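You operate a simulated robot arm through the tools that you are given. There is no shell and no other tool.

You are at the controls of a simulated robot arm. One attempt, no reset.

JOB
Drip-test the cover, wash it only if the water beads, then dry it.
Fine: lay it in the rinse tray first and leave it there; blue brush and wash tin, blue wipe; dropper arm parked before the wash, tools back where they lay. Where these are worked on the way, their far stop is far enough and under half their travel is too little: dropper arm.
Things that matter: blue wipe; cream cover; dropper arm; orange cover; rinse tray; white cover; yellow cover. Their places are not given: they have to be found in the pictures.

It is judged by the outcome, as a careful person would: the job done as asked, and still so three seconds after it is handed in. It fails if anything else is knocked over, pushed out of place, dropped, spilled or broken. A push-on lid holds only when it is set on centred and level and pressed home; a screw cap is set on level and turned clockwise until tight.

ROBOT AND FRAMES
A 7-joint arm with a two-finger parallel gripper, fixed in place. Base frame: the origin is at the foot of the arm, x ahead of it, y to its left, z up. Lengths are in mm, angles in rad, forces in N, time in s.
With the tool pointing down near the work surface it reaches from about 100 to 940 mm from the base axis. Its first joint turns from -2.897 to 2.897 rad. Payload 3.43 kg.
Tool frame: the origin (TCP) lies between the finger pads and is the grasp point; the fingertips stand 30 mm ahead of it; z points along the fingers, y is the line along which they close. Largest opening 94 mm; finger width 28, thickness 10; the body of the gripper, 50 by 96 mm, starts 55 mm behind the TCP.
Orientation is that of the tool frame in the base frame, as [roll, pitch, yaw] about the fixed x, y, z axes, in that order (R = Rz(yaw) Ry(pitch) Rx(roll)). With the fingers straight down and closing along the base's y, the tool's x points along the base's -x, its y along +y and its z along -z.

CONTROLS
- The arm moves only by the tool send_rows. Its argument "targets" is a list of rows, each a list of 3 entries, a list of its own where there are three numbers: the finger opening in mm, from 0 to 94, then the shift along the base's x, y, z in mm, then the turn, a rotation vector about the base's x, y, z in rad. In form: [[hand, [tx, ty, tz], [rx, ry, rz]], ...]. A call has 1 to 20 rows; each row shifts and turns the commanded pose from where the row before left it. Rows are played at 5 a second. More than 50 mm and 0.15 rad between two rows, or a gripper value outside its range, and nothing of the call is played. Where a pose cannot be reached the arm comes as near as it can. A force on the tool above 40 N (or 10 N above the force at the start of the call, whichever is more), or a blocked arm, ends the call early, and 0.2 s more pass. The fingers move at their own pace (about 45 mm/s each) and stop on an object; they squeeze with about 32 N. The grip force told is the motor's: it shows also when the fingers shut on nothing. Time passes only in rows, and 0.2 s behind the last, so rows that do not move let the fingers close. The reply holds the time, the measured pose of the TCP, the force on the tool along the base axes, the opening and the grip force, in the units named above and with some noise, with the torque about the TCP (base axes, N m) and any sound that the robot's microphone picked up.
- Cameras (640 x 400 px; columns grow to the right, rows downward): "scene" is fixed at [399.4, -499.7, 1668.1]; the picture's right is [0.34, 0.94, 0.00], its down [0.94, -0.34, -0.08] and it looks along [-0.07, 0.03, -1.00] (base axes); focal length 214 px, centre (320, 200). "wrist" rides on the gripper at [76, 14, -102] in the tool frame; the picture's right is [-0.18, 0.98, 0.00], its down [-0.75, -0.14, -0.64] and it looks along [-0.63, -0.12, 0.77] (tool axes); focal length 243 px, centre (320, 200).
- capture(camera): a new picture of that camera. It takes no simulated time.
- pixel_to_xyz(camera, pixels): for up to 12 pixels [column, row] of the newest picture of that camera ("zoom" is the newest enlarged one), the place [x, y, z] in the base frame of the surface seen there, good to about 2 mm. It takes no simulated time.
- zoom(camera, box): a new picture of the part [left, top, right, bottom] of that camera's present view, enlarged. It takes no simulated time.
- job_done(): hands the job in; it is judged then, once.

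Leave the gripper open and the arm clear of the work at the hand-in unless told otherwise.

The tools are called after "Call:" as name(argument=value, ...) on one line, values as JSON. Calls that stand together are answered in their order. send_rows: Moves the arm, as the interface text tells. Its arguments: {"type":"object","properties":{"targets":{"type":"array"}},"required":["targets"]} The other tools are called the same way: capture (camera) takes a picture; pixel_to_xyz (camera, pixels) gives the place of the surface under pixels of a picture; zoom (camera, box) takes an enlarged picture of a part of a camera's view; job_done () hands the job in.

At the start:

```text
clock: 0.0
ee_pos: [151.3, -432.5, 1289.6]
ee_rot: [-3.141, -0.001, -3.142]
force: [0.1, 0.1, 0.0]
ft_torque: [-0.01, 0.02, 0.0]
finger_gap: 93.8
finger_force: 0.0
```

scene: 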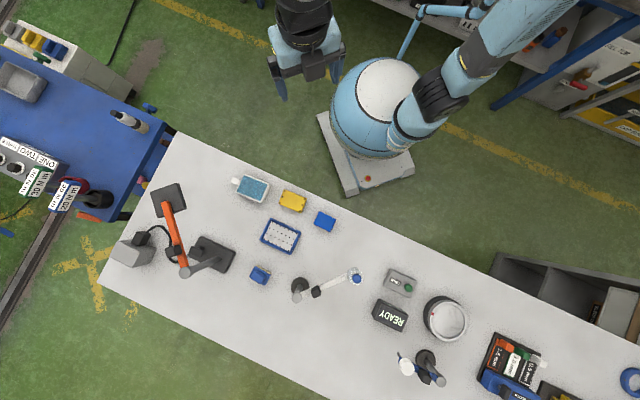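
wrist: 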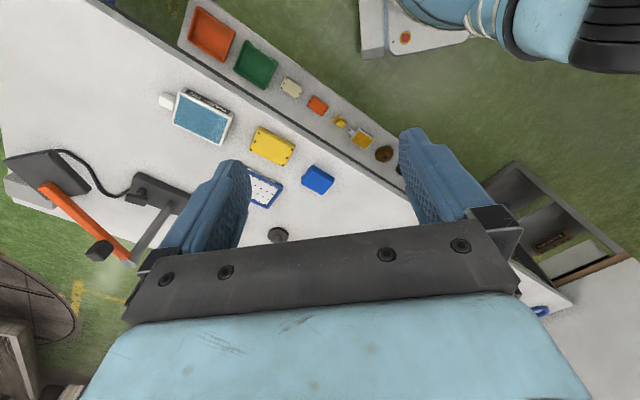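

I see a white table with a blue tin (251,187), a yellow item (292,201), a blue block (324,221), a rinse tray (281,236), a dropper-like arm (330,285), and some other things. First I take enlarged pictures to look closely.

Call:
zoom(camera="scene", box=[220, 160, 380, 310])

Call:
zoom(camera="scene", box=[340, 250, 500, 400])

Call:
zoom(camera="scene", box=[90, 160, 250, 310])

Call:
zoom(camera="wrist", box=[150, 0, 430, 180])

Call:
zoom(camera="scene", box=[460, 250, 640, 400])

```text
2.67 times, centred on (300, 235) of scene
```

zoom: 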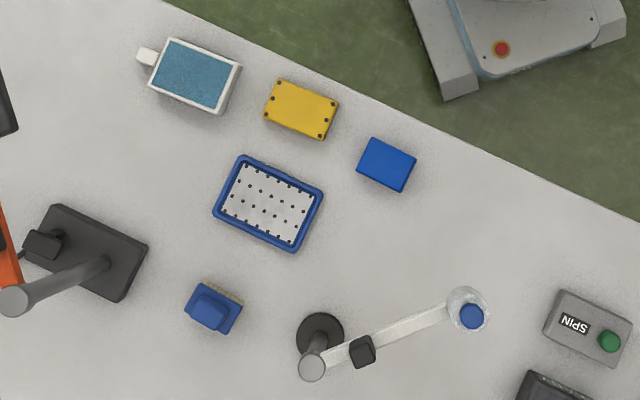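

```text
2.67 times, centred on (420, 325) of scene
```

zoom: 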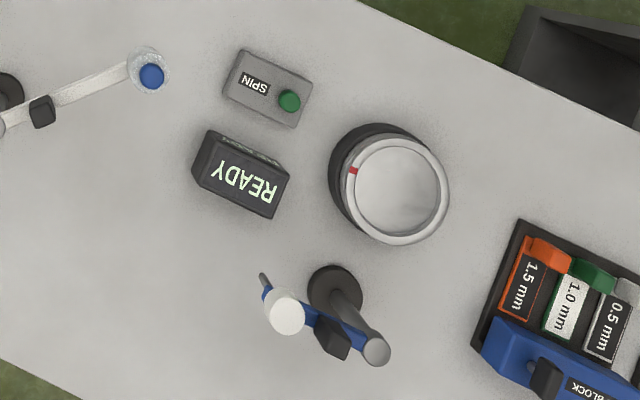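

```text
2.67 times, centred on (170, 235) of scene
```

zoom: 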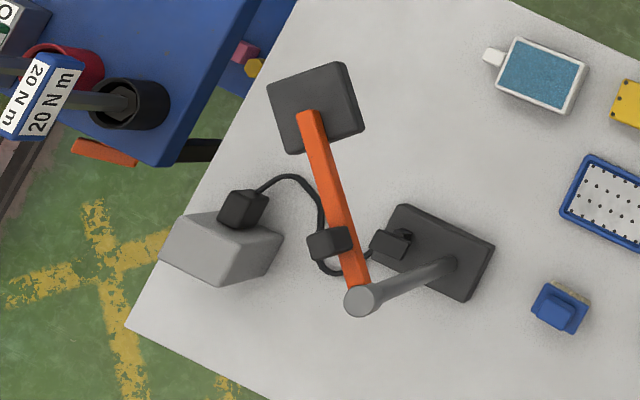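

```text
2.22 times, centred on (290, 90) of wrist
```

zoom: 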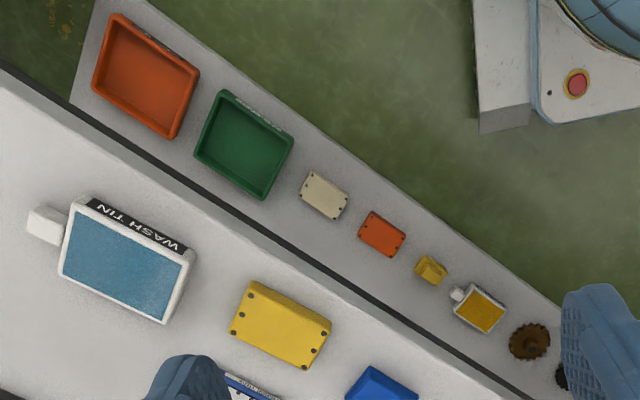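

```text
2.67 times, centred on (550, 325) of scene
```

zoom: 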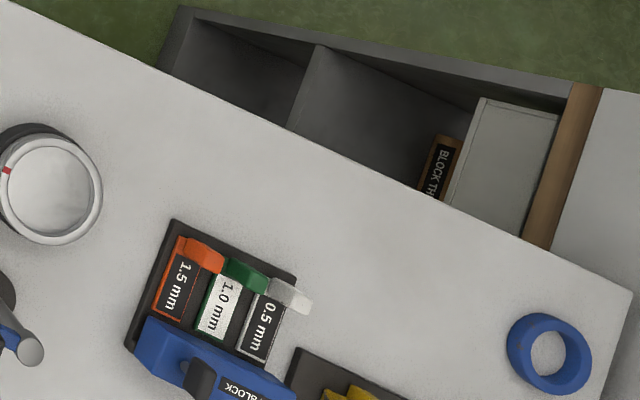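

Next I get the heights and places of the things on the table, and look at the left edge and the other parts of the scene.

Call:
zoom(camera="scene", box=[0, 0, 180, 150])

Call:
zoom(camera="scene", box=[0, 90, 180, 240])

Call:
zoom(camera="scene", box=[460, 0, 640, 150])

Call:
pixel_to_xyz(camera="scene", pixels=[[251, 187], [292, 201], [324, 221], [281, 236], [260, 274], [356, 278], [322, 290], [298, 296], [404, 285], [449, 322], [340, 240], [310, 260]])

Call:
zoom(camera="wrist", box=[330, 60, 640, 260])

```text
2.67 times, centred on (90, 75) of scene
```

zoom: 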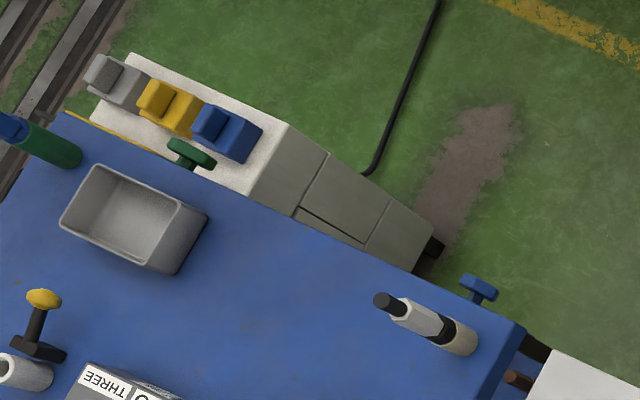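

```text
2.67 times, centred on (90, 165) of scene
```

zoom: 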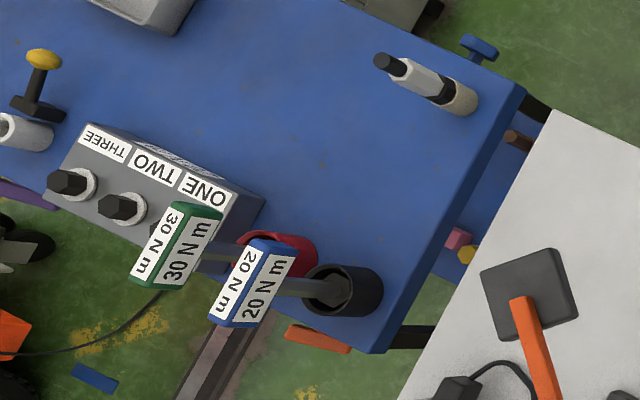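

```text
2.67 times, centred on (550, 75) of scene
```

zoom: 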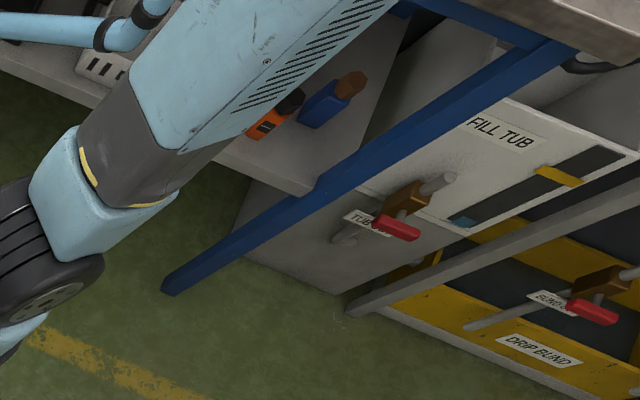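

```text
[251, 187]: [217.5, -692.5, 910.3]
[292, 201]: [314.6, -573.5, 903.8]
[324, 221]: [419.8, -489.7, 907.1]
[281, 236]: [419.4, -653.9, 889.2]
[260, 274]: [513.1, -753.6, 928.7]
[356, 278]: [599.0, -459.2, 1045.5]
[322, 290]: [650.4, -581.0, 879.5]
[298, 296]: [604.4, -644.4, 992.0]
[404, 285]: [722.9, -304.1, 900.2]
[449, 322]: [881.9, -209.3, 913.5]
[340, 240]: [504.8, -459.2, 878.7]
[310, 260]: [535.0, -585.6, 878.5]
```

```text
2.00 times, centred on (485, 160) of wrist
```

zoom: 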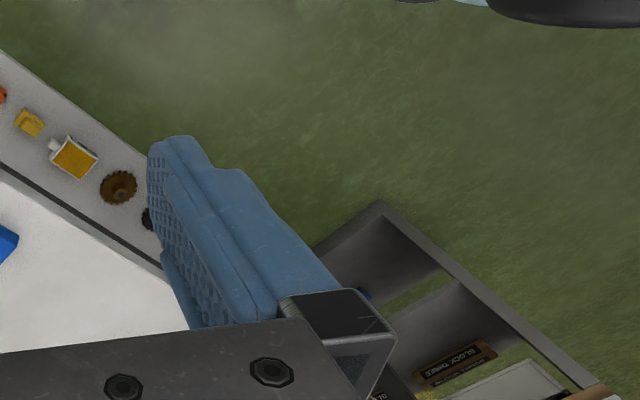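

The wrist view shows a lower shelf under the table's near edge with a cream cover (290,87), an orange cover (317,105), a yellow brush and a yellow tin. I read their places, and those of the table things seen in the wrist picture.

Call:
capture(camera="wrist")

Call:
pixel_to_xyz(camera="wrist", pixels=[[212, 34], [256, 64], [291, 87], [317, 105], [340, 121], [360, 139], [384, 153], [202, 118], [272, 146], [318, 179], [265, 190], [278, 236]])

Call:
pixel_to_xyz(camera="scene", pixels=[[406, 367], [425, 360], [440, 380], [494, 385], [385, 313], [170, 200], [182, 270], [133, 252], [215, 250], [280, 190], [303, 212], [630, 380]])

```text
taken
```

wrist: 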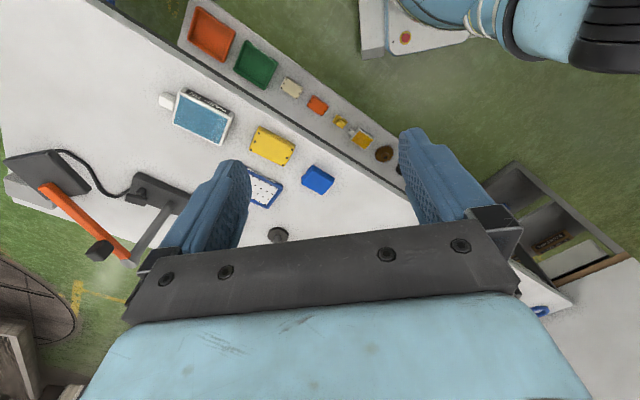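

```text
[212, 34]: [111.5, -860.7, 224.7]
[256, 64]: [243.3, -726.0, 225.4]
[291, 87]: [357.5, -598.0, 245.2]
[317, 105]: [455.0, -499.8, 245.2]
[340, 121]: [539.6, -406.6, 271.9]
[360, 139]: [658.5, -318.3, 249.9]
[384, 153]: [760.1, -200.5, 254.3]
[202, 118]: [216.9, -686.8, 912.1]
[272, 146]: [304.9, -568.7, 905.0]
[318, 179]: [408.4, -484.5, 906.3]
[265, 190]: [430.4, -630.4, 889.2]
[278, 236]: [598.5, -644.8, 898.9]
```

```text
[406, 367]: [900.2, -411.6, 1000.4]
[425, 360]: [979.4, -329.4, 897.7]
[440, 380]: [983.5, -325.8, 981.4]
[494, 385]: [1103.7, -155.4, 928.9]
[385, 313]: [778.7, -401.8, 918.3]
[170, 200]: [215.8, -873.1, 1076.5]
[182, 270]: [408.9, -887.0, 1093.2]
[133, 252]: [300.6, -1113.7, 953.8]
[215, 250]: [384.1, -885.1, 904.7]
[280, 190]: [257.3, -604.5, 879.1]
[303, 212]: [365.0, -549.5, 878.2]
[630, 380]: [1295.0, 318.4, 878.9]
```

The covers on the lower shelf (z about 245) lie far below the table top (z 878). I move the arm to look down at the table from over it, staying high.

Call:
send_rows(targets=[[94, [40, -20, 0], [0, 0, 0]], [94, [40, -20, 0], [0, 0, 0]], [94, [40, -20, 0], [0, 0, 0]], [94, [0, -30, -20], [0, 0, 0]], [94, [0, -30, -20], [0, 0, 0]]])

Call:
capture(camera="wrist")

Call:
capture(camera="scene")

```text
clock: 1.2
ee_pos: [273.2, -552.6, 1249.2]
ee_rot: [-3.14, 0.0, -3.14]
force: [0.8, 0.5, -0.3]
ft_torque: [-0.08, 0.0, 0.0]
finger_gap: 93.9
finger_force: 0.1
```

```text
taken
```

wrist: 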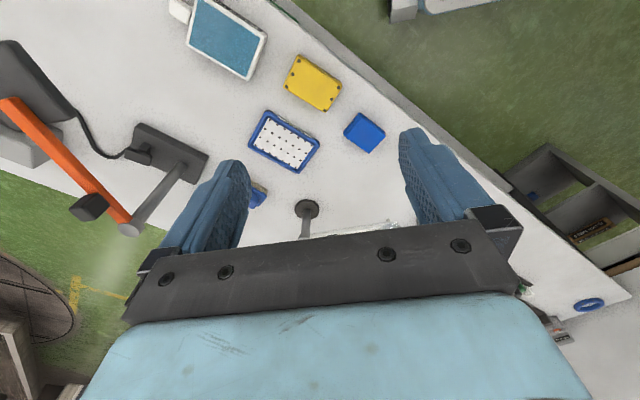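

```text
taken
```

scene: 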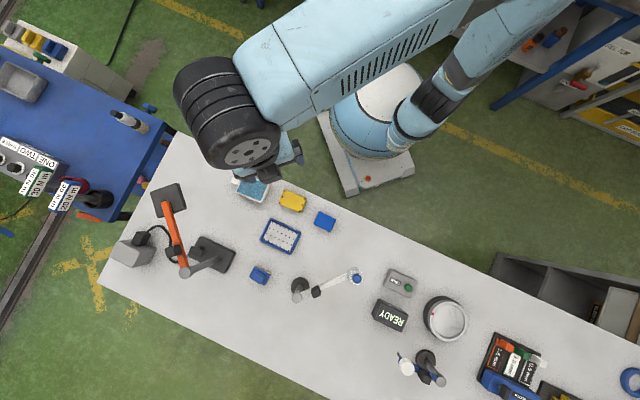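

The table shows only the yellow cover (312,82). I turn the wrist to look along the table for the white cover, which I have not seen yet.

Call:
send_rows(targets=[[94, [0, 0, 0], [0, 0, 0.14]], [94, [0, 0, 0], [0, 0, 0.14]], [94, [0, 0, 0], [0, 0, 0.14]], [94, [0, 0, 0], [0, 0, 0.14]], [94, [0, 0, 0], [0, 0, 0.14]], [94, [0, 0, 0], [0, 0, 0.14]]])

Call:
capture(camera="wrist")

```text
clock: 2.6
ee_pos: [271.9, -552.0, 1248.4]
ee_rot: [-3.14, 0.001, -2.299]
force: [-0.2, 0.5, -0.4]
ft_torque: [0.01, -0.03, 0.0]
finger_gap: 93.9
finger_force: 0.0
```

```text
taken
```

wrist: 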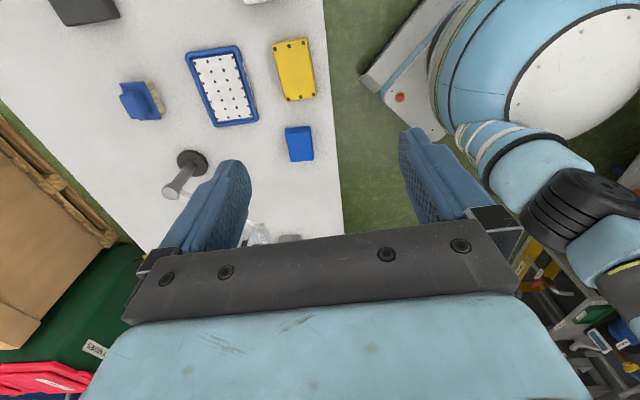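

Now I turn the wrist the other way and draw back, so as to look under the near edge of the table along the lower shelf.

Call:
send_rows(targets=[[94, [-30, 40, 10], [0, 0, -0.14]], [94, [-30, 40, 10], [0, 0, -0.14]], [94, [-30, 40, 10], [0, 0, -0.14]], [94, [-30, 40, 0], [0, 0, -0.14]], [94, [-10, 40, 0], [0, 0, -0.14]], [94, [0, 0, 0], [0, 0, -0.14]], [94, [0, 0, 0], [0, 0, -0.14]], [94, [0, 0, 0], [0, 0, -0.14]], [94, [0, 0, 0], [0, 0, -0.14]], [94, [0, 0, 0], [0, 0, -0.14]]])

Call:
capture(camera="wrist")

```text
refused: row 1 steps farther than a row can; nothing moved
```

```text
taken
```

wrist: 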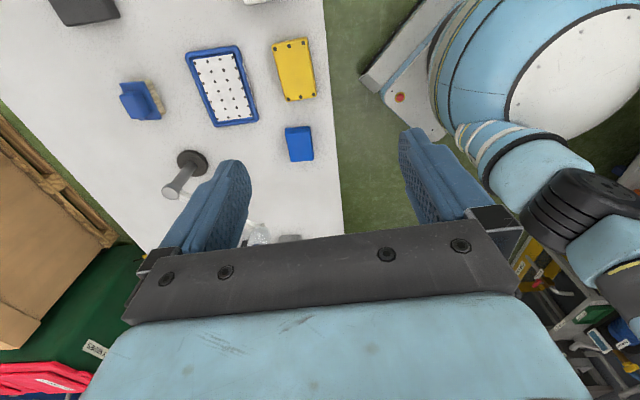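

The first step was just over 50 mm, so nothing moved. I send it again with smaller steps.

Call:
send_rows(targets=[[94, [-25, 35, 5], [0, 0, -0.14]], [94, [-25, 35, 5], [0, 0, -0.14]], [94, [-25, 35, 5], [0, 0, -0.14]], [94, [-25, 35, 0], [0, 0, -0.14]], [94, [-25, 35, 0], [0, 0, -0.14]], [94, [0, 0, 0], [0, 0, -0.14]], [94, [0, 0, 0], [0, 0, -0.14]], [94, [0, 0, 0], [0, 0, -0.14]], [94, [0, 0, 0], [0, 0, -0.14]], [94, [0, 0, 0], [0, 0, -0.14]]])

Call:
capture(camera="wrist")

```text
clock: 4.8
ee_pos: [148.2, -377.9, 1262.6]
ee_rot: [3.141, 0.001, 2.579]
force: [-0.2, -0.6, 0.7]
ft_torque: [-0.05, -0.02, -0.02]
finger_gap: 93.9
finger_force: 0.0
```

```text
taken
```

wrist: 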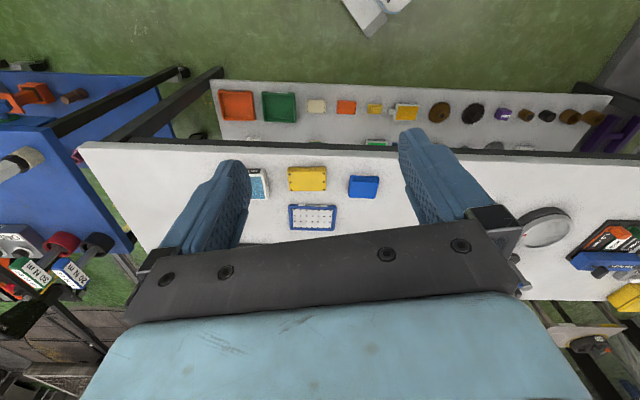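

The lower shelf is now visible from row 80 to 150. I zoom in on it.

Call:
zoom(camera="wrist", box=[200, 70, 420, 210])

Call:
zoom(camera="wrist", box=[400, 70, 640, 220])

```text
2.86 times, centred on (310, 140) of wrist
```

zoom: 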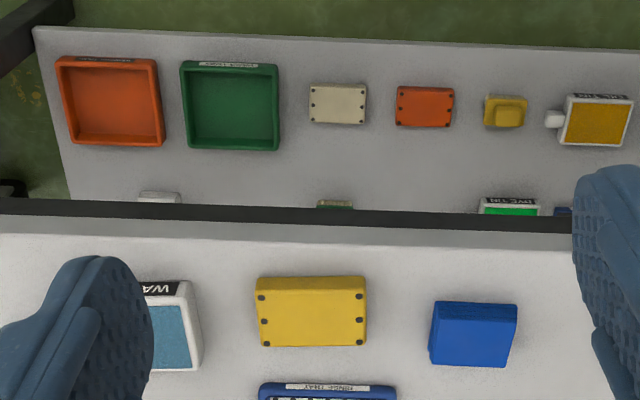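

```text
2.67 times, centred on (520, 145) of wrist
```

zoom: 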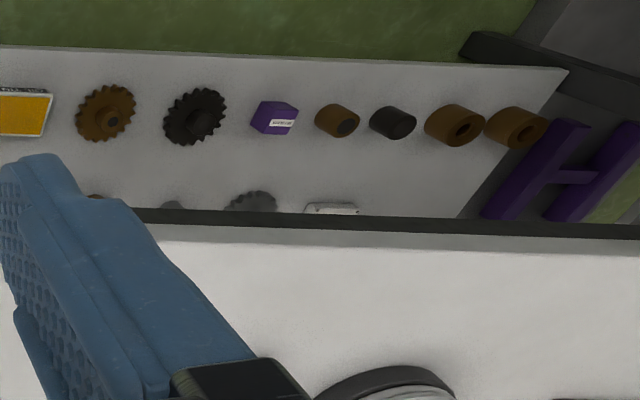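

The spare covers and other tins (oil, dye) stand on the lower shelf; the one cover on the work table is the yellow one, beside the wash tin, rinse tray and blue wipe. So the yellow cover is the one to test. I go closer over the table to measure it and the tray.

Call:
send_rows(targets=[[94, [12, -18, -33], [0, 0, -0.05]], [94, [12, -18, -33], [0, 0, -0.05]], [94, [12, -18, -33], [0, 0, -0.05]], [94, [12, -18, -33], [0, 0, -0.04]], [94, [9, -20, -30], [0, 0, 0]]])

Call:
capture(camera="wrist")

```text
clock: 6.0
ee_pos: [202.8, -469.6, 1101.4]
ee_rot: [3.14, 0.002, 2.391]
force: [-0.8, 0.0, -0.5]
ft_torque: [-0.08, -0.05, 0.0]
finger_gap: 94.0
finger_force: 0.0
```

```text
taken
```

wrist: 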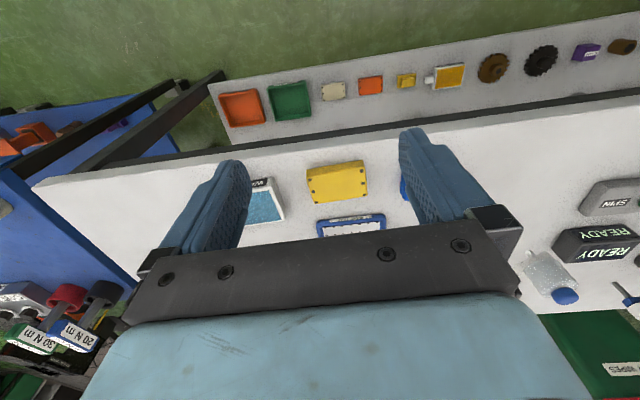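

I zoom on the cover and the tray to measure their corners.

Call:
zoom(camera="wrist", box=[250, 140, 410, 240])

Call:
zoom(camera="wrist", box=[480, 170, 640, 400])

```text
4.00 times, centred on (330, 190) of wrist
```

zoom: 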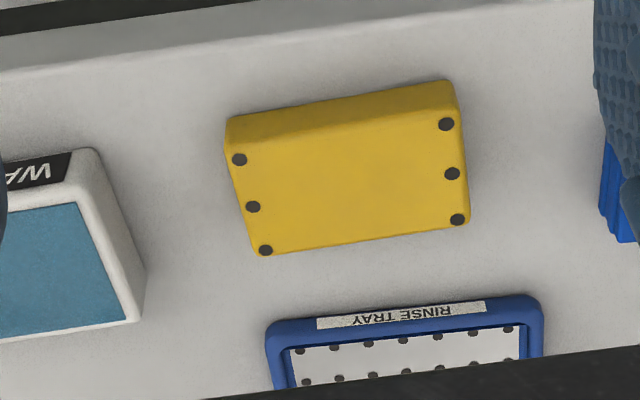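

```text
1.74 times, centred on (560, 285) of wrist
```

zoom: 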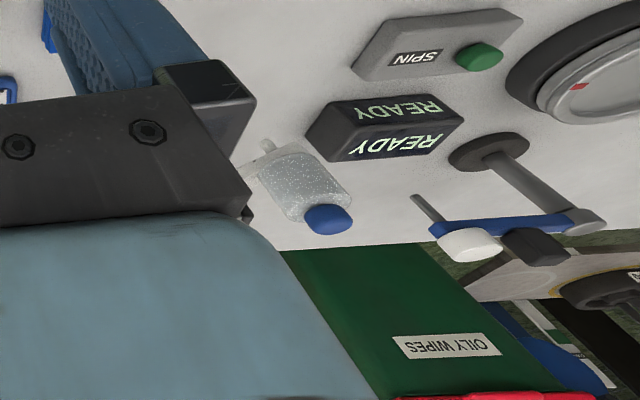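

I retake the zoom of the cover and tray and read points there.

Call:
zoom(camera="wrist", box=[250, 140, 410, 240])

Call:
pixel_to_xyz(camera="zoom", pixels=[[231, 145], [452, 110], [465, 225], [258, 254], [345, 180], [228, 118], [447, 84], [290, 330], [530, 305], [400, 360], [450, 320], [350, 120]])

Call:
zoom(camera="scene", box=[240, 170, 340, 290])

```text
4.00 times, centred on (330, 190) of wrist
```

zoom: 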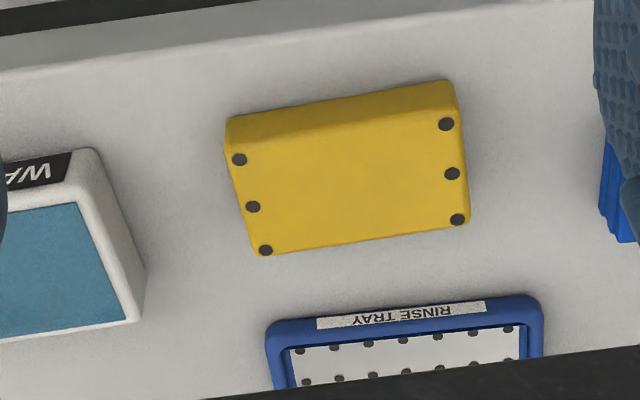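

```text
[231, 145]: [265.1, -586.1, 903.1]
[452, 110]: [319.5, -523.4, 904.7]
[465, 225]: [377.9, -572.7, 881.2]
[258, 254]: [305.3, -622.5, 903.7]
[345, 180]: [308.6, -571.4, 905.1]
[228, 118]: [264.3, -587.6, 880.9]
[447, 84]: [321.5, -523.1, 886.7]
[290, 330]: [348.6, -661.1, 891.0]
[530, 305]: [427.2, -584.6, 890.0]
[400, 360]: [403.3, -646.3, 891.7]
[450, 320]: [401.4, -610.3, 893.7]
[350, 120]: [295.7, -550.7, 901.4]
```

```text
3.33 times, centred on (290, 230) of scene
```

zoom: 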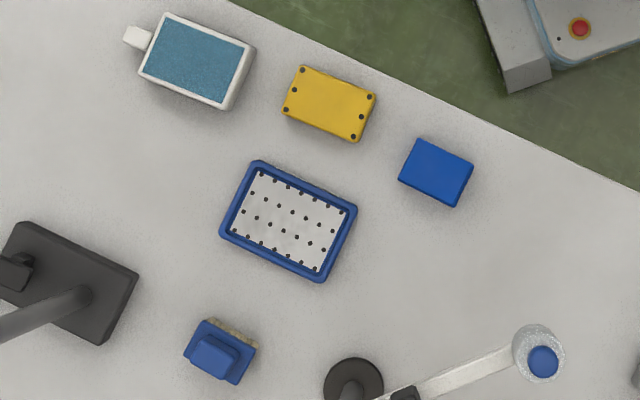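

I read the tray's rim and floor and the wipe and brush corners in the scene zoom.

Call:
pixel_to_xyz(camera="zoom", pixels=[[258, 164], [352, 210], [318, 278], [225, 230], [262, 175], [343, 213], [315, 268], [236, 226], [289, 220], [305, 188], [275, 252], [330, 245]])

Call:
pixel_to_xyz(camera="zoom", pixels=[[420, 141], [470, 167], [455, 203], [402, 178], [436, 172], [301, 69], [374, 98], [356, 140], [286, 110], [330, 104]])

Call:
pixel_to_xyz(camera="zoom", pixels=[[203, 323], [253, 345], [236, 382], [187, 352], [215, 355], [240, 338], [196, 352], [227, 376], [236, 352], [250, 350]])

Call:
pixel_to_xyz(camera="zoom", pixels=[[543, 361], [520, 340], [555, 345], [500, 358], [440, 380], [402, 396], [355, 385], [165, 15], [252, 50], [230, 105], [142, 72], [200, 60]])

```text
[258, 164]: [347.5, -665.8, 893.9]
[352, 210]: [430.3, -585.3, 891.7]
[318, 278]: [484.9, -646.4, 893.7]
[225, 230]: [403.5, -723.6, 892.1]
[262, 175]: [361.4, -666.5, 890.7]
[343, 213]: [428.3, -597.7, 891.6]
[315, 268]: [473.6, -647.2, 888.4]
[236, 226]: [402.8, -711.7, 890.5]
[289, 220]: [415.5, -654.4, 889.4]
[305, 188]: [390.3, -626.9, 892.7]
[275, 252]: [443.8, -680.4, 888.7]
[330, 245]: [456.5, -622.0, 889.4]
```

```text
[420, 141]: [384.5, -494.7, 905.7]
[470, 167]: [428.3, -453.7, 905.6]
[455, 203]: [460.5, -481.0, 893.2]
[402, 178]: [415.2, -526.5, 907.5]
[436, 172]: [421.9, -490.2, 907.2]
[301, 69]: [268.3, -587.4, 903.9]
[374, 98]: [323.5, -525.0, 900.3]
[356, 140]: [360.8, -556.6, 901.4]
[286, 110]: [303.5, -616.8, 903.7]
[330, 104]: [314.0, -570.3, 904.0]
```

```text
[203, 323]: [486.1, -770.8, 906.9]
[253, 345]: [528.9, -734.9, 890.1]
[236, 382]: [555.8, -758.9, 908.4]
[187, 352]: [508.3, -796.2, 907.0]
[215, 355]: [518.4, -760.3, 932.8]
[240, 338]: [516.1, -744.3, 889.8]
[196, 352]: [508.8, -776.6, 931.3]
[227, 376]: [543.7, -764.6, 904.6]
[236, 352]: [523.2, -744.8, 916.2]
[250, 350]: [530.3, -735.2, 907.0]
```

```text
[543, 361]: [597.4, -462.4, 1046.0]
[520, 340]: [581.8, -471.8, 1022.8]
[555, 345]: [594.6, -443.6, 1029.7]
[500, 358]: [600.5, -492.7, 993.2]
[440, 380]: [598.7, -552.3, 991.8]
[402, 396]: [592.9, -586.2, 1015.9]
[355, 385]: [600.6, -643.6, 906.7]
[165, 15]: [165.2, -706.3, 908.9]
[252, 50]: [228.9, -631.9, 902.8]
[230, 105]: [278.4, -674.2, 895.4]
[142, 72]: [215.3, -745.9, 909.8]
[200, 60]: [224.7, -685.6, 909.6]
```

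The yellow cover's centre is about (313.5, -572.5), 84 by 56 mm, top z 904, its long side turned about 48.5°. The tray's centre is about (416.5, -655.5), rim 893, floor 889, turned about 43.5°. I will take the cover across its short side: first I turn the wrist and move over it.

Call:
send_rows(targets=[[80, [10, -9.4, 0], [0, 0, 0.145]], [80, [10, -9.4, 0], [0, 0, 0.145]], [80, [10, -9.4, 0], [0, 0, 0.145]], [80, [10, -9.4, 0], [0, 0, 0.145]], [80, [10, -9.4, 0], [0, 0, 0.145]], [80, [10, -9.4, 0], [0, 0, 0.145]], [80, [10, -9.4, 0], [0, 0, 0.145]], [80, [10, -9.4, 0], [0, 0, 0.145]], [80, [10, -9.4, 0], [0, 0, 0.145]], [80, [10, -9.3, 0], [0, 0, 0.145]], [80, [10.7, -9, 0], [0, 0, 0.147]], [80, [0, 0, -40], [0, 0, 0]], [80, [0, 0, -40], [0, 0, 0]], [80, [0, 0, 0], [0, 0, 0]]])

Call:
capture(camera="wrist")

Call:
capture(camera="scene")

```text
clock: 9.0
ee_pos: [314.3, -571.8, 1022.2]
ee_rot: [-3.141, -0.001, -2.294]
force: [0.2, 0.5, -1.4]
ft_torque: [-0.01, 0.01, -0.01]
finger_gap: 80.0
finger_force: 0.1
```

```text
taken
```

wrist: 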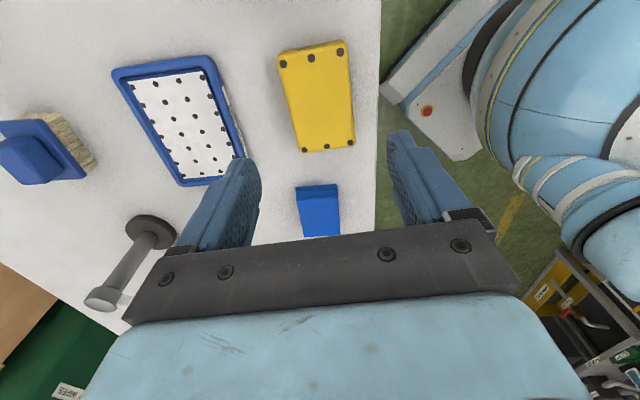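

```text
taken
```

scene: 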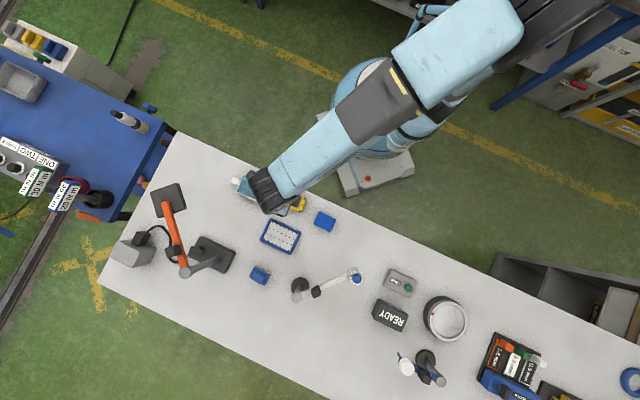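

The gripper is over the cover. I measure the cover again from this close wrist view (corners near (280,55), (347,43), (354,145), (297,150)), and the tray's inner corners.

Call:
zoom(camera="wrist", box=[100, 20, 370, 200])

Call:
pixel_to_xyz(camera="wrist", pixels=[[281, 60], [345, 43], [352, 143], [301, 149], [316, 95], [131, 85], [204, 70], [242, 150], [178, 178], [190, 120], [225, 105], [117, 75]])

```text
2.22 times, centred on (235, 110) of wrist
```

zoom: 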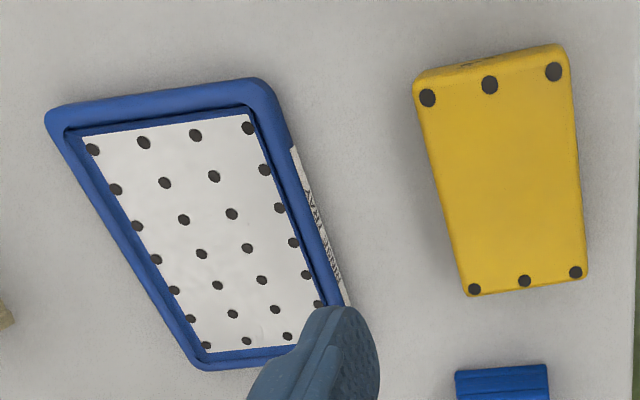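

```text
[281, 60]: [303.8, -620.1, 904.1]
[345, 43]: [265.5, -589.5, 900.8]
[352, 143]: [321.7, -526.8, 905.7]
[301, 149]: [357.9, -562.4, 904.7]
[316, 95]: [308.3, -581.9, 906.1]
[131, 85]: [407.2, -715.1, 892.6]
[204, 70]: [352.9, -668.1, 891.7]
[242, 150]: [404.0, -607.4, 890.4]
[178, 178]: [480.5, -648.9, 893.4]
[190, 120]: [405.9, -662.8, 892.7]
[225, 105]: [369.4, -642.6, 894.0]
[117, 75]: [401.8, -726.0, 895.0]
```

The cover's centre agrees at about (313, -573). I go down so the fingertips reach z about 888 (TCP 918), then close.

Call:
send_rows(targets=[[80, [-1, -1, -30], [0, 0, 0]], [80, [0, 0, -30], [0, 0, 0]], [80, [0, 0, -25], [0, 0, 0]], [80, [0, 0, -10], [0, 0, 0]], [80, [0, 0, -9], [0, 0, 0]], [80, [0, 0, 0], [0, 0, 0]]])

Call:
capture(camera="wrist")

```text
clock: 10.4
ee_pos: [312.9, -573.0, 918.5]
ee_rot: [3.141, -0.001, -2.295]
force: [0.6, -0.3, 0.1]
ft_torque: [0.0, 0.03, 0.01]
finger_gap: 80.2
finger_force: 0.1
```

```text
taken
```

wrist: 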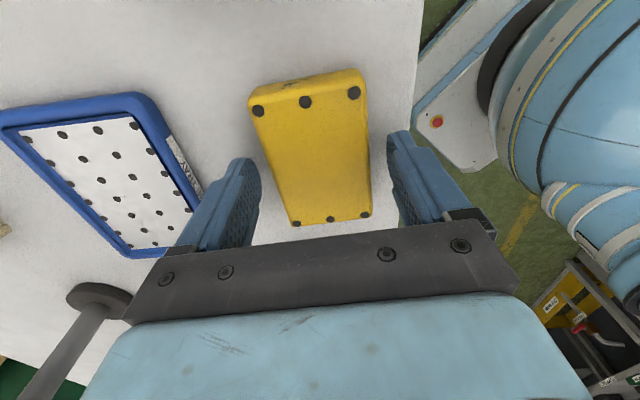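

The cover lies between the fingers, turned as they are. I close the fingers on it.

Call:
send_rows(targets=[[50, [0, 0, 0], [0, 0, 0]], [50, [0, 0, 0], [0, 0, 0]], [45, [0, 0, 0], [0, 0, 0]], [45, [0, 0, 0], [0, 0, 0]]])

```text
clock: 11.4
ee_pos: [313.5, -572.6, 918.0]
ee_rot: [3.141, 0.0, -2.294]
force: [0.2, 1.1, 0.5]
ft_torque: [0.08, 0.02, -0.01]
finger_gap: 57.7
finger_force: 31.8
```

The cover is held (gap 57.7, grip 31.8 N). I lift it 70 mm.

Call:
send_rows(targets=[[45, [0, 0, 15], [0, 0, 0]], [45, [0, 0, 25], [0, 0, 0]], [45, [0, 0, 30], [0, 0, 0]], [45, [0, 0, 0], [0, 0, 0]]])

Call:
zoom(camera="wrist", box=[0, 0, 380, 260])

```text
clock: 12.4
ee_pos: [313.8, -574.2, 988.2]
ee_rot: [-3.141, -0.001, -2.292]
force: [-0.2, -0.2, 0.6]
ft_torque: [0.04, -0.03, -0.03]
finger_gap: 45.1
finger_force: 0.1
```

```text
1.54 times, centred on (190, 130) of wrist
```

zoom: 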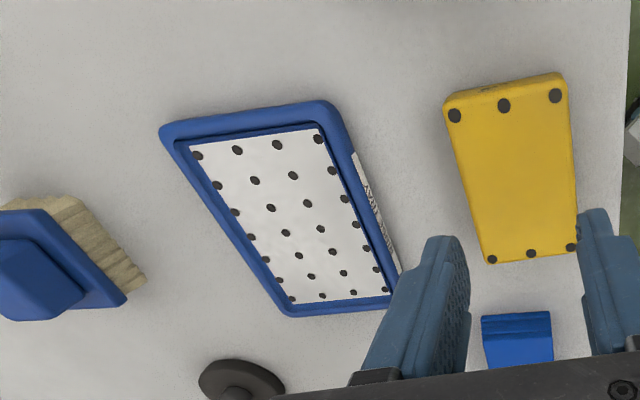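

The fingers closed to 45 and the grip is gone: the cover slipped out and is still on the table. I check where it lies now.

Call:
capture(camera="wrist")

Call:
pixel_to_xyz(camera="wrist", pixels=[[265, 68], [331, 50], [341, 146], [289, 155], [305, 105], [265, 62], [285, 120], [318, 58], [338, 100]])

Call:
zoom(camera="scene", box=[240, 170, 340, 290])

```text
taken
```

wrist: 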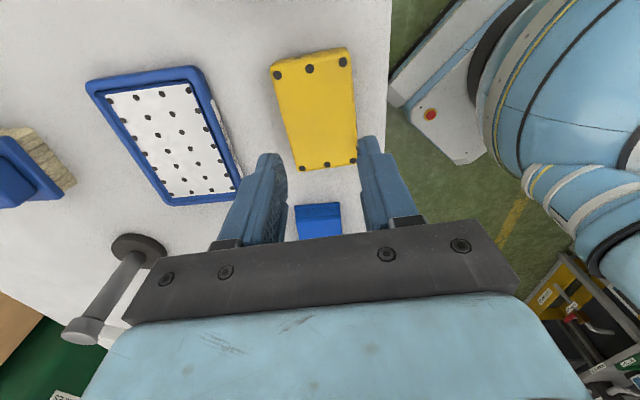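

```text
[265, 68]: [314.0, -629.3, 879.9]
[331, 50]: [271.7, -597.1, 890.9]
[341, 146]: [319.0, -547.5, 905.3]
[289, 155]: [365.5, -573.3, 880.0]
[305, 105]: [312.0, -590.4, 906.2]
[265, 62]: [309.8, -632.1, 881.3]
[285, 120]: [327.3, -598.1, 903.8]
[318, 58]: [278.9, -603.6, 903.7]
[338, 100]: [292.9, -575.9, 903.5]
```

```text
3.33 times, centred on (290, 230) of scene
```

zoom: 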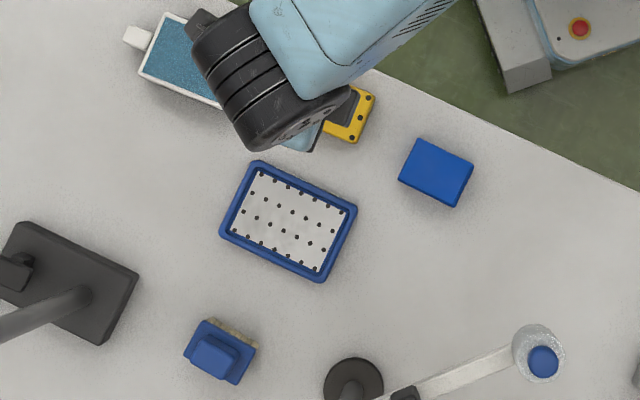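

The cover has not moved. The fingertips held it by too little, so I go down deeper (tips 2 mm above the table) and squeeze fully, then lift slowly.

Call:
send_rows(targets=[[80, [0, 0, 0], [0, 0, 0]], [80, [0, 0, 0], [0, 0, 0]], [80, [0, 0, 0], [0, 0, 0]], [80, [-0.5, 1, -30], [0, 0, 0]], [80, [0, 0, -25], [0, 0, 0]], [80, [0, 0, -12], [0, 0, 0]], [80, [0, 0, -6], [0, 0, 0]], [80, [0, 0, -4], [0, 0, 0]], [80, [0, 0, 0], [0, 0, 0]]])

```text
clock: 14.4
ee_pos: [312.7, -572.6, 910.2]
ee_rot: [3.14, 0.001, -2.293]
force: [0.8, -0.1, -0.8]
ft_torque: [0.04, 0.02, 0.02]
finger_gap: 80.0
finger_force: 0.1
```

The TCP is at z 910 with no contact. I close fully and lift slowly in small steps.

Call:
send_rows(targets=[[0, [0, 0, 0], [0, 0, 0]], [0, [0, 0, 0], [0, 0, 0]], [0, [0, 0, 0], [0, 0, 0]], [0, [0, 0, 0], [0, 0, 0]], [0, [0, 0, 3], [0, 0, 0]], [0, [0, 0, 4], [0, 0, 0]], [0, [0, 0, 5], [0, 0, 0]], [0, [0, 0, 0], [0, 0, 0]]])

Call:
capture(camera="wrist")

```text
clock: 16.2
ee_pos: [313.4, -573.1, 921.5]
ee_rot: [3.141, 0.0, -2.293]
force: [-0.2, -0.4, -3.8]
ft_torque: [0.03, -0.05, 0.0]
finger_gap: 57.5
finger_force: 32.2
```

```text
taken
```

wrist: 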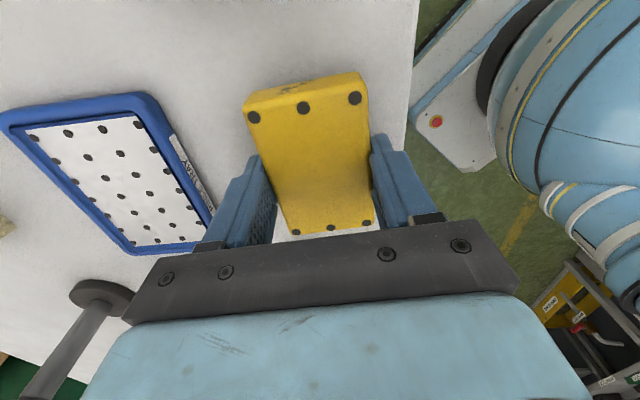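

The force reads -3.8 N along z, so the cover is held and lifted about 11 mm. I check that it hangs level.

Call:
pixel_to_xyz(camera="wrist", pixels=[[252, 110], [360, 90], [368, 220], [290, 228], [310, 160]])

```text
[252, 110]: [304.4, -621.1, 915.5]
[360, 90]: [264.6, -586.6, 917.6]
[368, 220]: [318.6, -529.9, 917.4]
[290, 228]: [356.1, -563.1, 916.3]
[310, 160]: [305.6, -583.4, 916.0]
```

It hangs level (top about z 916.5), its middle about 3 mm toward the camera from the TCP. I lift further and measure the tray again.

Call:
send_rows(targets=[[0, [0, 0, 10], [0, 0, 0]], [0, [0, 0, 15], [0, 0, 0]], [0, [0, 0, 15], [0, 0, 0]], [0, [0, 0, 10], [0, 0, 0]], [0, [0, 0, 0], [0, 0, 0]]])

Call:
zoom(camera="wrist", box=[60, 40, 280, 220])

```text
clock: 17.4
ee_pos: [312.8, -573.9, 973.7]
ee_rot: [3.14, 0.0, -2.293]
force: [-0.6, -0.3, -3.9]
ft_torque: [0.05, -0.01, -0.01]
finger_gap: 57.5
finger_force: 32.2
```

```text
2.22 times, centred on (170, 130) of wrist
```

zoom: 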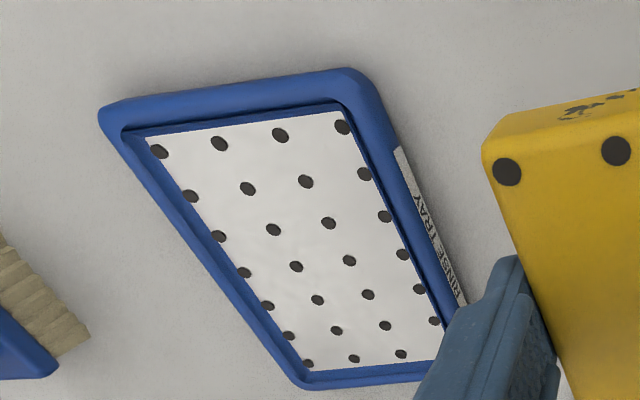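

I read the tray's inner floor corners in this zoom.

Call:
pixel_to_xyz(camera="zoom", pixels=[[146, 140], [342, 112], [438, 358], [307, 372], [122, 133], [345, 100], [300, 378], [285, 215], [100, 115], [365, 75], [300, 388], [320, 260]])

```text
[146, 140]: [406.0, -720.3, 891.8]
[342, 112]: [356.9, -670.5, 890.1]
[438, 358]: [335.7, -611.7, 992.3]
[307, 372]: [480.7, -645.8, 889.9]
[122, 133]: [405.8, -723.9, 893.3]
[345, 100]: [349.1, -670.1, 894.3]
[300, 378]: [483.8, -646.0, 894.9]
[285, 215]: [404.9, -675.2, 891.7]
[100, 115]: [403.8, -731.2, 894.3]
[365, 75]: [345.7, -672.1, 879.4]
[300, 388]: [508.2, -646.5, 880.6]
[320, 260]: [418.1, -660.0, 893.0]
```

The tray floor is about 105 by 70 mm, turned about 44.5°, centred near (418, -657). I carry the cover over it, turning by -0.07 rad.

Call:
send_rows(targets=[[0, [26.4, -20.7, 5], [0, 0, -0.02]], [0, [26.4, -20.7, 5], [0, 0, -0.02]], [0, [26.4, -20.6, 0], [0, 0, -0.02]], [0, [26.4, -20.6, 0], [0, 0, -0.01]], [0, [0, 0, 0], [0, 0, 0]], [0, [0, 0, -15], [0, 0, 0]], [0, [0, 0, -10], [0, 0, 0]], [0, [0, 0, 0], [0, 0, 0]]])

Call:
capture(camera="wrist")

Call:
zoom(camera="scene", box=[240, 190, 340, 290])

```text
clock: 19.2
ee_pos: [419.6, -657.6, 957.0]
ee_rot: [-3.14, -0.001, -2.364]
force: [0.7, -0.7, -2.4]
ft_torque: [-0.02, -0.01, 0.02]
finger_gap: 57.6
finger_force: 31.8
```

```text
taken
```

wrist: 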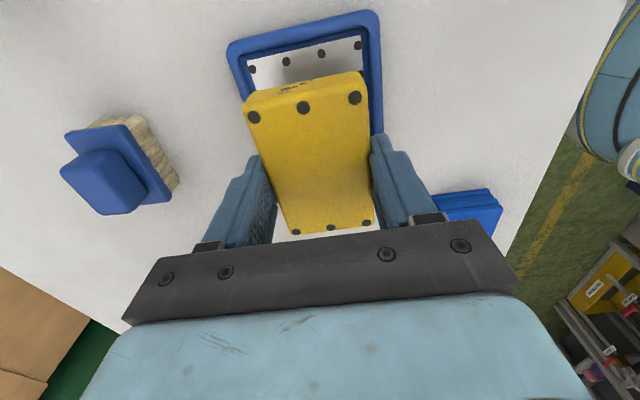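

```text
4.00 times, centred on (290, 240) of scene
```

zoom: 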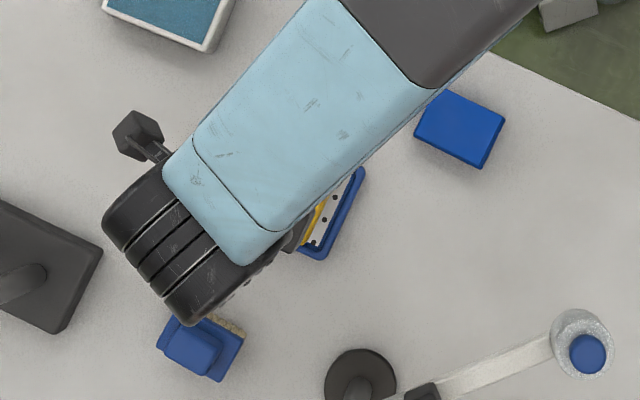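

I compare the cover's edges with the tray's rim in this view.

Call:
pixel_to_xyz(camera="wrist", pixels=[[248, 62], [361, 38], [229, 48], [376, 16], [378, 110], [373, 60], [240, 85], [250, 112], [360, 92], [368, 218], [290, 228], [237, 62]])

```text
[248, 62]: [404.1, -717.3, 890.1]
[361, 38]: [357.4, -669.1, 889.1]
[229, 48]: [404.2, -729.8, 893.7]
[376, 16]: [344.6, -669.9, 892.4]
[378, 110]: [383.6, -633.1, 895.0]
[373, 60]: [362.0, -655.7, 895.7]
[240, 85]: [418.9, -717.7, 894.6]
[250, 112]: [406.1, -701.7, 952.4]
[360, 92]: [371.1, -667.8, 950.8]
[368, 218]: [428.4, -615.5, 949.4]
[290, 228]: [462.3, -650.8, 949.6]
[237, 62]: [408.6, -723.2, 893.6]
```

The cover is nearly centred: I shift it 2.5 mm along the tray and lower it to just over the tray floor.

Call:
send_rows(targets=[[0, [1.6, 1.6, -10], [0, 0, 0.01]], [0, [0, 0, -10], [0, 0, 0]], [0, [0, 0, -6], [0, 0, 0]], [0, [0, 0, -4], [0, 0, 0]], [0, [0, 0, -2], [0, 0, 0]], [0, [0, 0, 0], [0, 0, 0]]])

Call:
capture(camera="wrist")

```text
clock: 20.6
ee_pos: [419.8, -654.0, 926.5]
ee_rot: [-3.141, 0.0, -2.354]
force: [-0.4, -1.2, -3.7]
ft_torque: [0.0, -0.01, 0.0]
finger_gap: 57.6
finger_force: 31.4
```

```text
taken
```

wrist: 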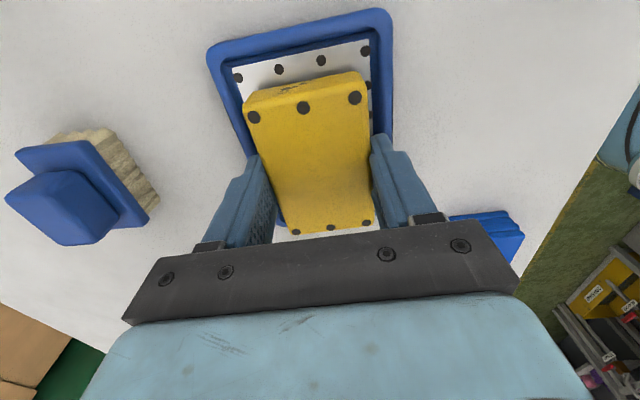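

Nothing touches yet. I lower 2 mm more, so the drop is only about 2 to 3 mm, and open the fingers slowly.

Call:
send_rows(targets=[[0, [0, 0, -1], [0, 0, 0]], [0, [0, 0, -1], [0, 0, 0]], [0, [0, 0, 0], [0, 0, 0]]])

```text
clock: 21.4
ee_pos: [419.2, -654.5, 923.7]
ee_rot: [-3.14, 0.001, -2.355]
force: [0.1, 0.2, -3.6]
ft_torque: [-0.02, -0.01, -0.01]
finger_gap: 57.9
finger_force: 32.0
```

Still hanging freely (-3.6 N). I open the fingers gently to let it down.

Call:
send_rows(targets=[[59, [0, 0, 0], [0, 0, 0]], [60, [0, 0, 0], [0, 0, 0]], [62, [0, 0, 0], [0, 0, 0]], [64, [0, 0, 0], [0, 0, 0]], [66, [0, 0, 0], [0, 0, 0]], [66, [0, 0, 10], [0, 0, 0]], [66, [0, 0, 30], [0, 0, 0]], [76, [0, 0, 40], [0, 0, 0]], [76, [0, 0, 40], [0, 0, 0]], [76, [0, 0, 0], [0, 0, 0]]])

Call:
capture(camera="wrist")

```text
clock: 23.6
ee_pos: [418.4, -652.6, 1045.0]
ee_rot: [3.139, 0.0, -2.355]
force: [-0.6, -0.3, 0.7]
ft_torque: [0.01, -0.03, 0.02]
finger_gap: 75.9
finger_force: 0.2
```

```text
taken
```

wrist: 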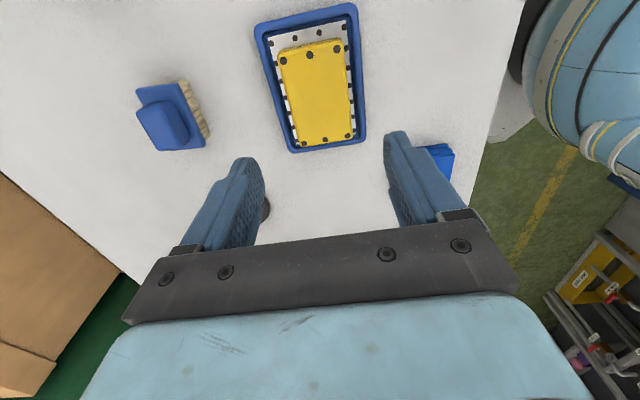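

The cover lies in the tray. I zoom in to check that it is flat and take a close look at the dropper from the side.

Call:
zoom(camera="wrist", box=[240, 0, 380, 160])

Call:
pixel_to_xyz(camera="wrist", pixels=[[283, 62], [338, 43], [354, 134], [300, 142], [315, 95], [262, 40], [350, 10]])

Call:
zoom(camera="scene", box=[280, 260, 380, 310])

```text
2.50 times, centred on (310, 80) of wrist
```

zoom: 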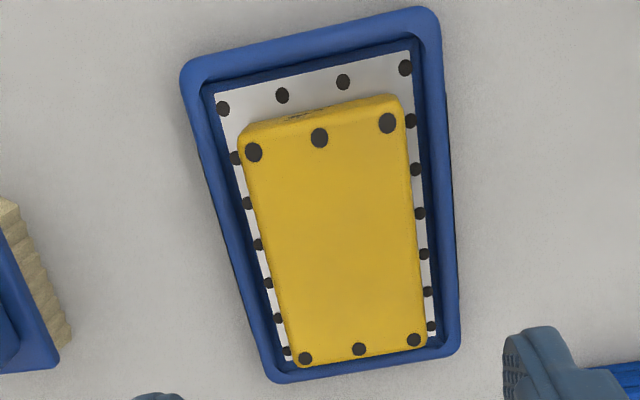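

```text
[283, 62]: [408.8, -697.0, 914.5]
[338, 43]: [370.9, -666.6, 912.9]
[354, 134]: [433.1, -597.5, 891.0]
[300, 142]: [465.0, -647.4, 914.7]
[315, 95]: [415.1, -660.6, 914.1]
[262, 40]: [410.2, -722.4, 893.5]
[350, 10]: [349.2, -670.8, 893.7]
```

```text
6.40 times, centred on (330, 285) of scene
```

zoom: 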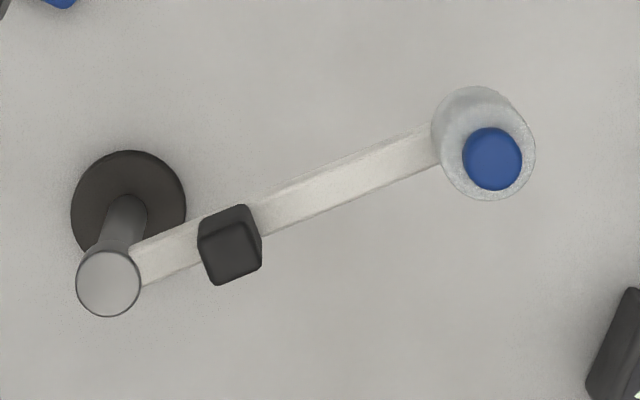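

The cover lies flat in the tray, top z about 914. Now I measure the dropper in this scene zoom: pole top (108,280), black knob (230,252), bar, bottle.

Call:
pixel_to_xyz(camera="zoom", pixels=[[108, 282], [230, 252], [210, 225], [252, 215], [250, 265], [215, 275], [300, 205], [400, 158], [492, 158], [455, 110], [130, 170], [160, 250]])

Call:
pixel_to_xyz(camera="zoom", pixels=[[225, 235], [228, 215], [243, 230], [515, 105], [520, 185], [450, 180], [435, 130], [480, 95], [300, 190], [310, 225], [125, 220], [85, 282]])

```text
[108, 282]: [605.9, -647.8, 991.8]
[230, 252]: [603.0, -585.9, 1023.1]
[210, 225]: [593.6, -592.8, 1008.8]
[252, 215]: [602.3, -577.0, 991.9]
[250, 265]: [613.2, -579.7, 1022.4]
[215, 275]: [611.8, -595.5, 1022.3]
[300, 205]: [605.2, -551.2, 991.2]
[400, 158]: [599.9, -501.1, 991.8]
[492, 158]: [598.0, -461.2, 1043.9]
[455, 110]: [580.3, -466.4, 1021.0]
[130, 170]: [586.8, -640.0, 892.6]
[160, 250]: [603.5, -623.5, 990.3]
```

```text
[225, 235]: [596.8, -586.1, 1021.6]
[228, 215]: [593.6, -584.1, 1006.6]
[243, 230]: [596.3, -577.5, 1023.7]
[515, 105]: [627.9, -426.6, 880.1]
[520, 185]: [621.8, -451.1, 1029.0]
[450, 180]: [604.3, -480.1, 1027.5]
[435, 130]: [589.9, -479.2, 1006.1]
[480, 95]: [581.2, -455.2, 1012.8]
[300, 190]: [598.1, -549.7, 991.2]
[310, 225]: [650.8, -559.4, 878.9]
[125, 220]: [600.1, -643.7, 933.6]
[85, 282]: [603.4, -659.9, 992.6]
```

The dropper's pole stands near (605.5, -647); its bar (top z 991) points along +y to the bottle at (598, -461), and the black knob sits on it at about (603, -586), z 992 to 1023. To bring the bottle over the tray it must swing about 90° counter-clockwise. I rise to z 1110 and first try the arc in the air above it, to see that the wrist can follow.

Call:
send_rows(targets=[[60, [0, 0, 35], [0, 0, 0]], [60, [0, 0, 35], [0, 0, 0]], [40, [30.9, 11.1, 0], [0, 0, 0.131]], [40, [30.9, 11.1, 0], [0, 0, 0.131]], [40, [30.9, 11.1, 0], [0, 0, 0.131]], [40, [30.9, 11.1, 0], [0, 0, 0.131]], [40, [30.9, 11.1, 0], [0, 0, 0.131]], [40, [30.9, 11.1, 0], [0, 0, 0.13]], [40, [0, 0, 0], [0, 0, 0]], [40, [0, 0, 0], [0, 0, 0]]])

Call:
capture(camera="wrist")

```text
clock: 25.8
ee_pos: [607.1, -587.1, 1114.0]
ee_rot: [3.141, -0.001, -1.566]
force: [-0.4, -0.2, -0.1]
ft_torque: [0.02, 0.0, 0.03]
finger_gap: 40.1
finger_force: 0.2
```

```text
taken
```

wrist: 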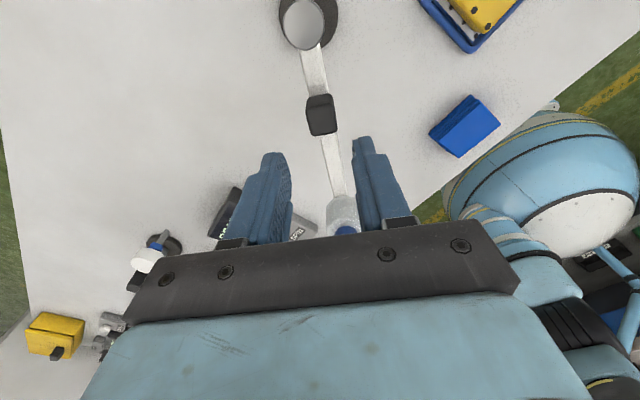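

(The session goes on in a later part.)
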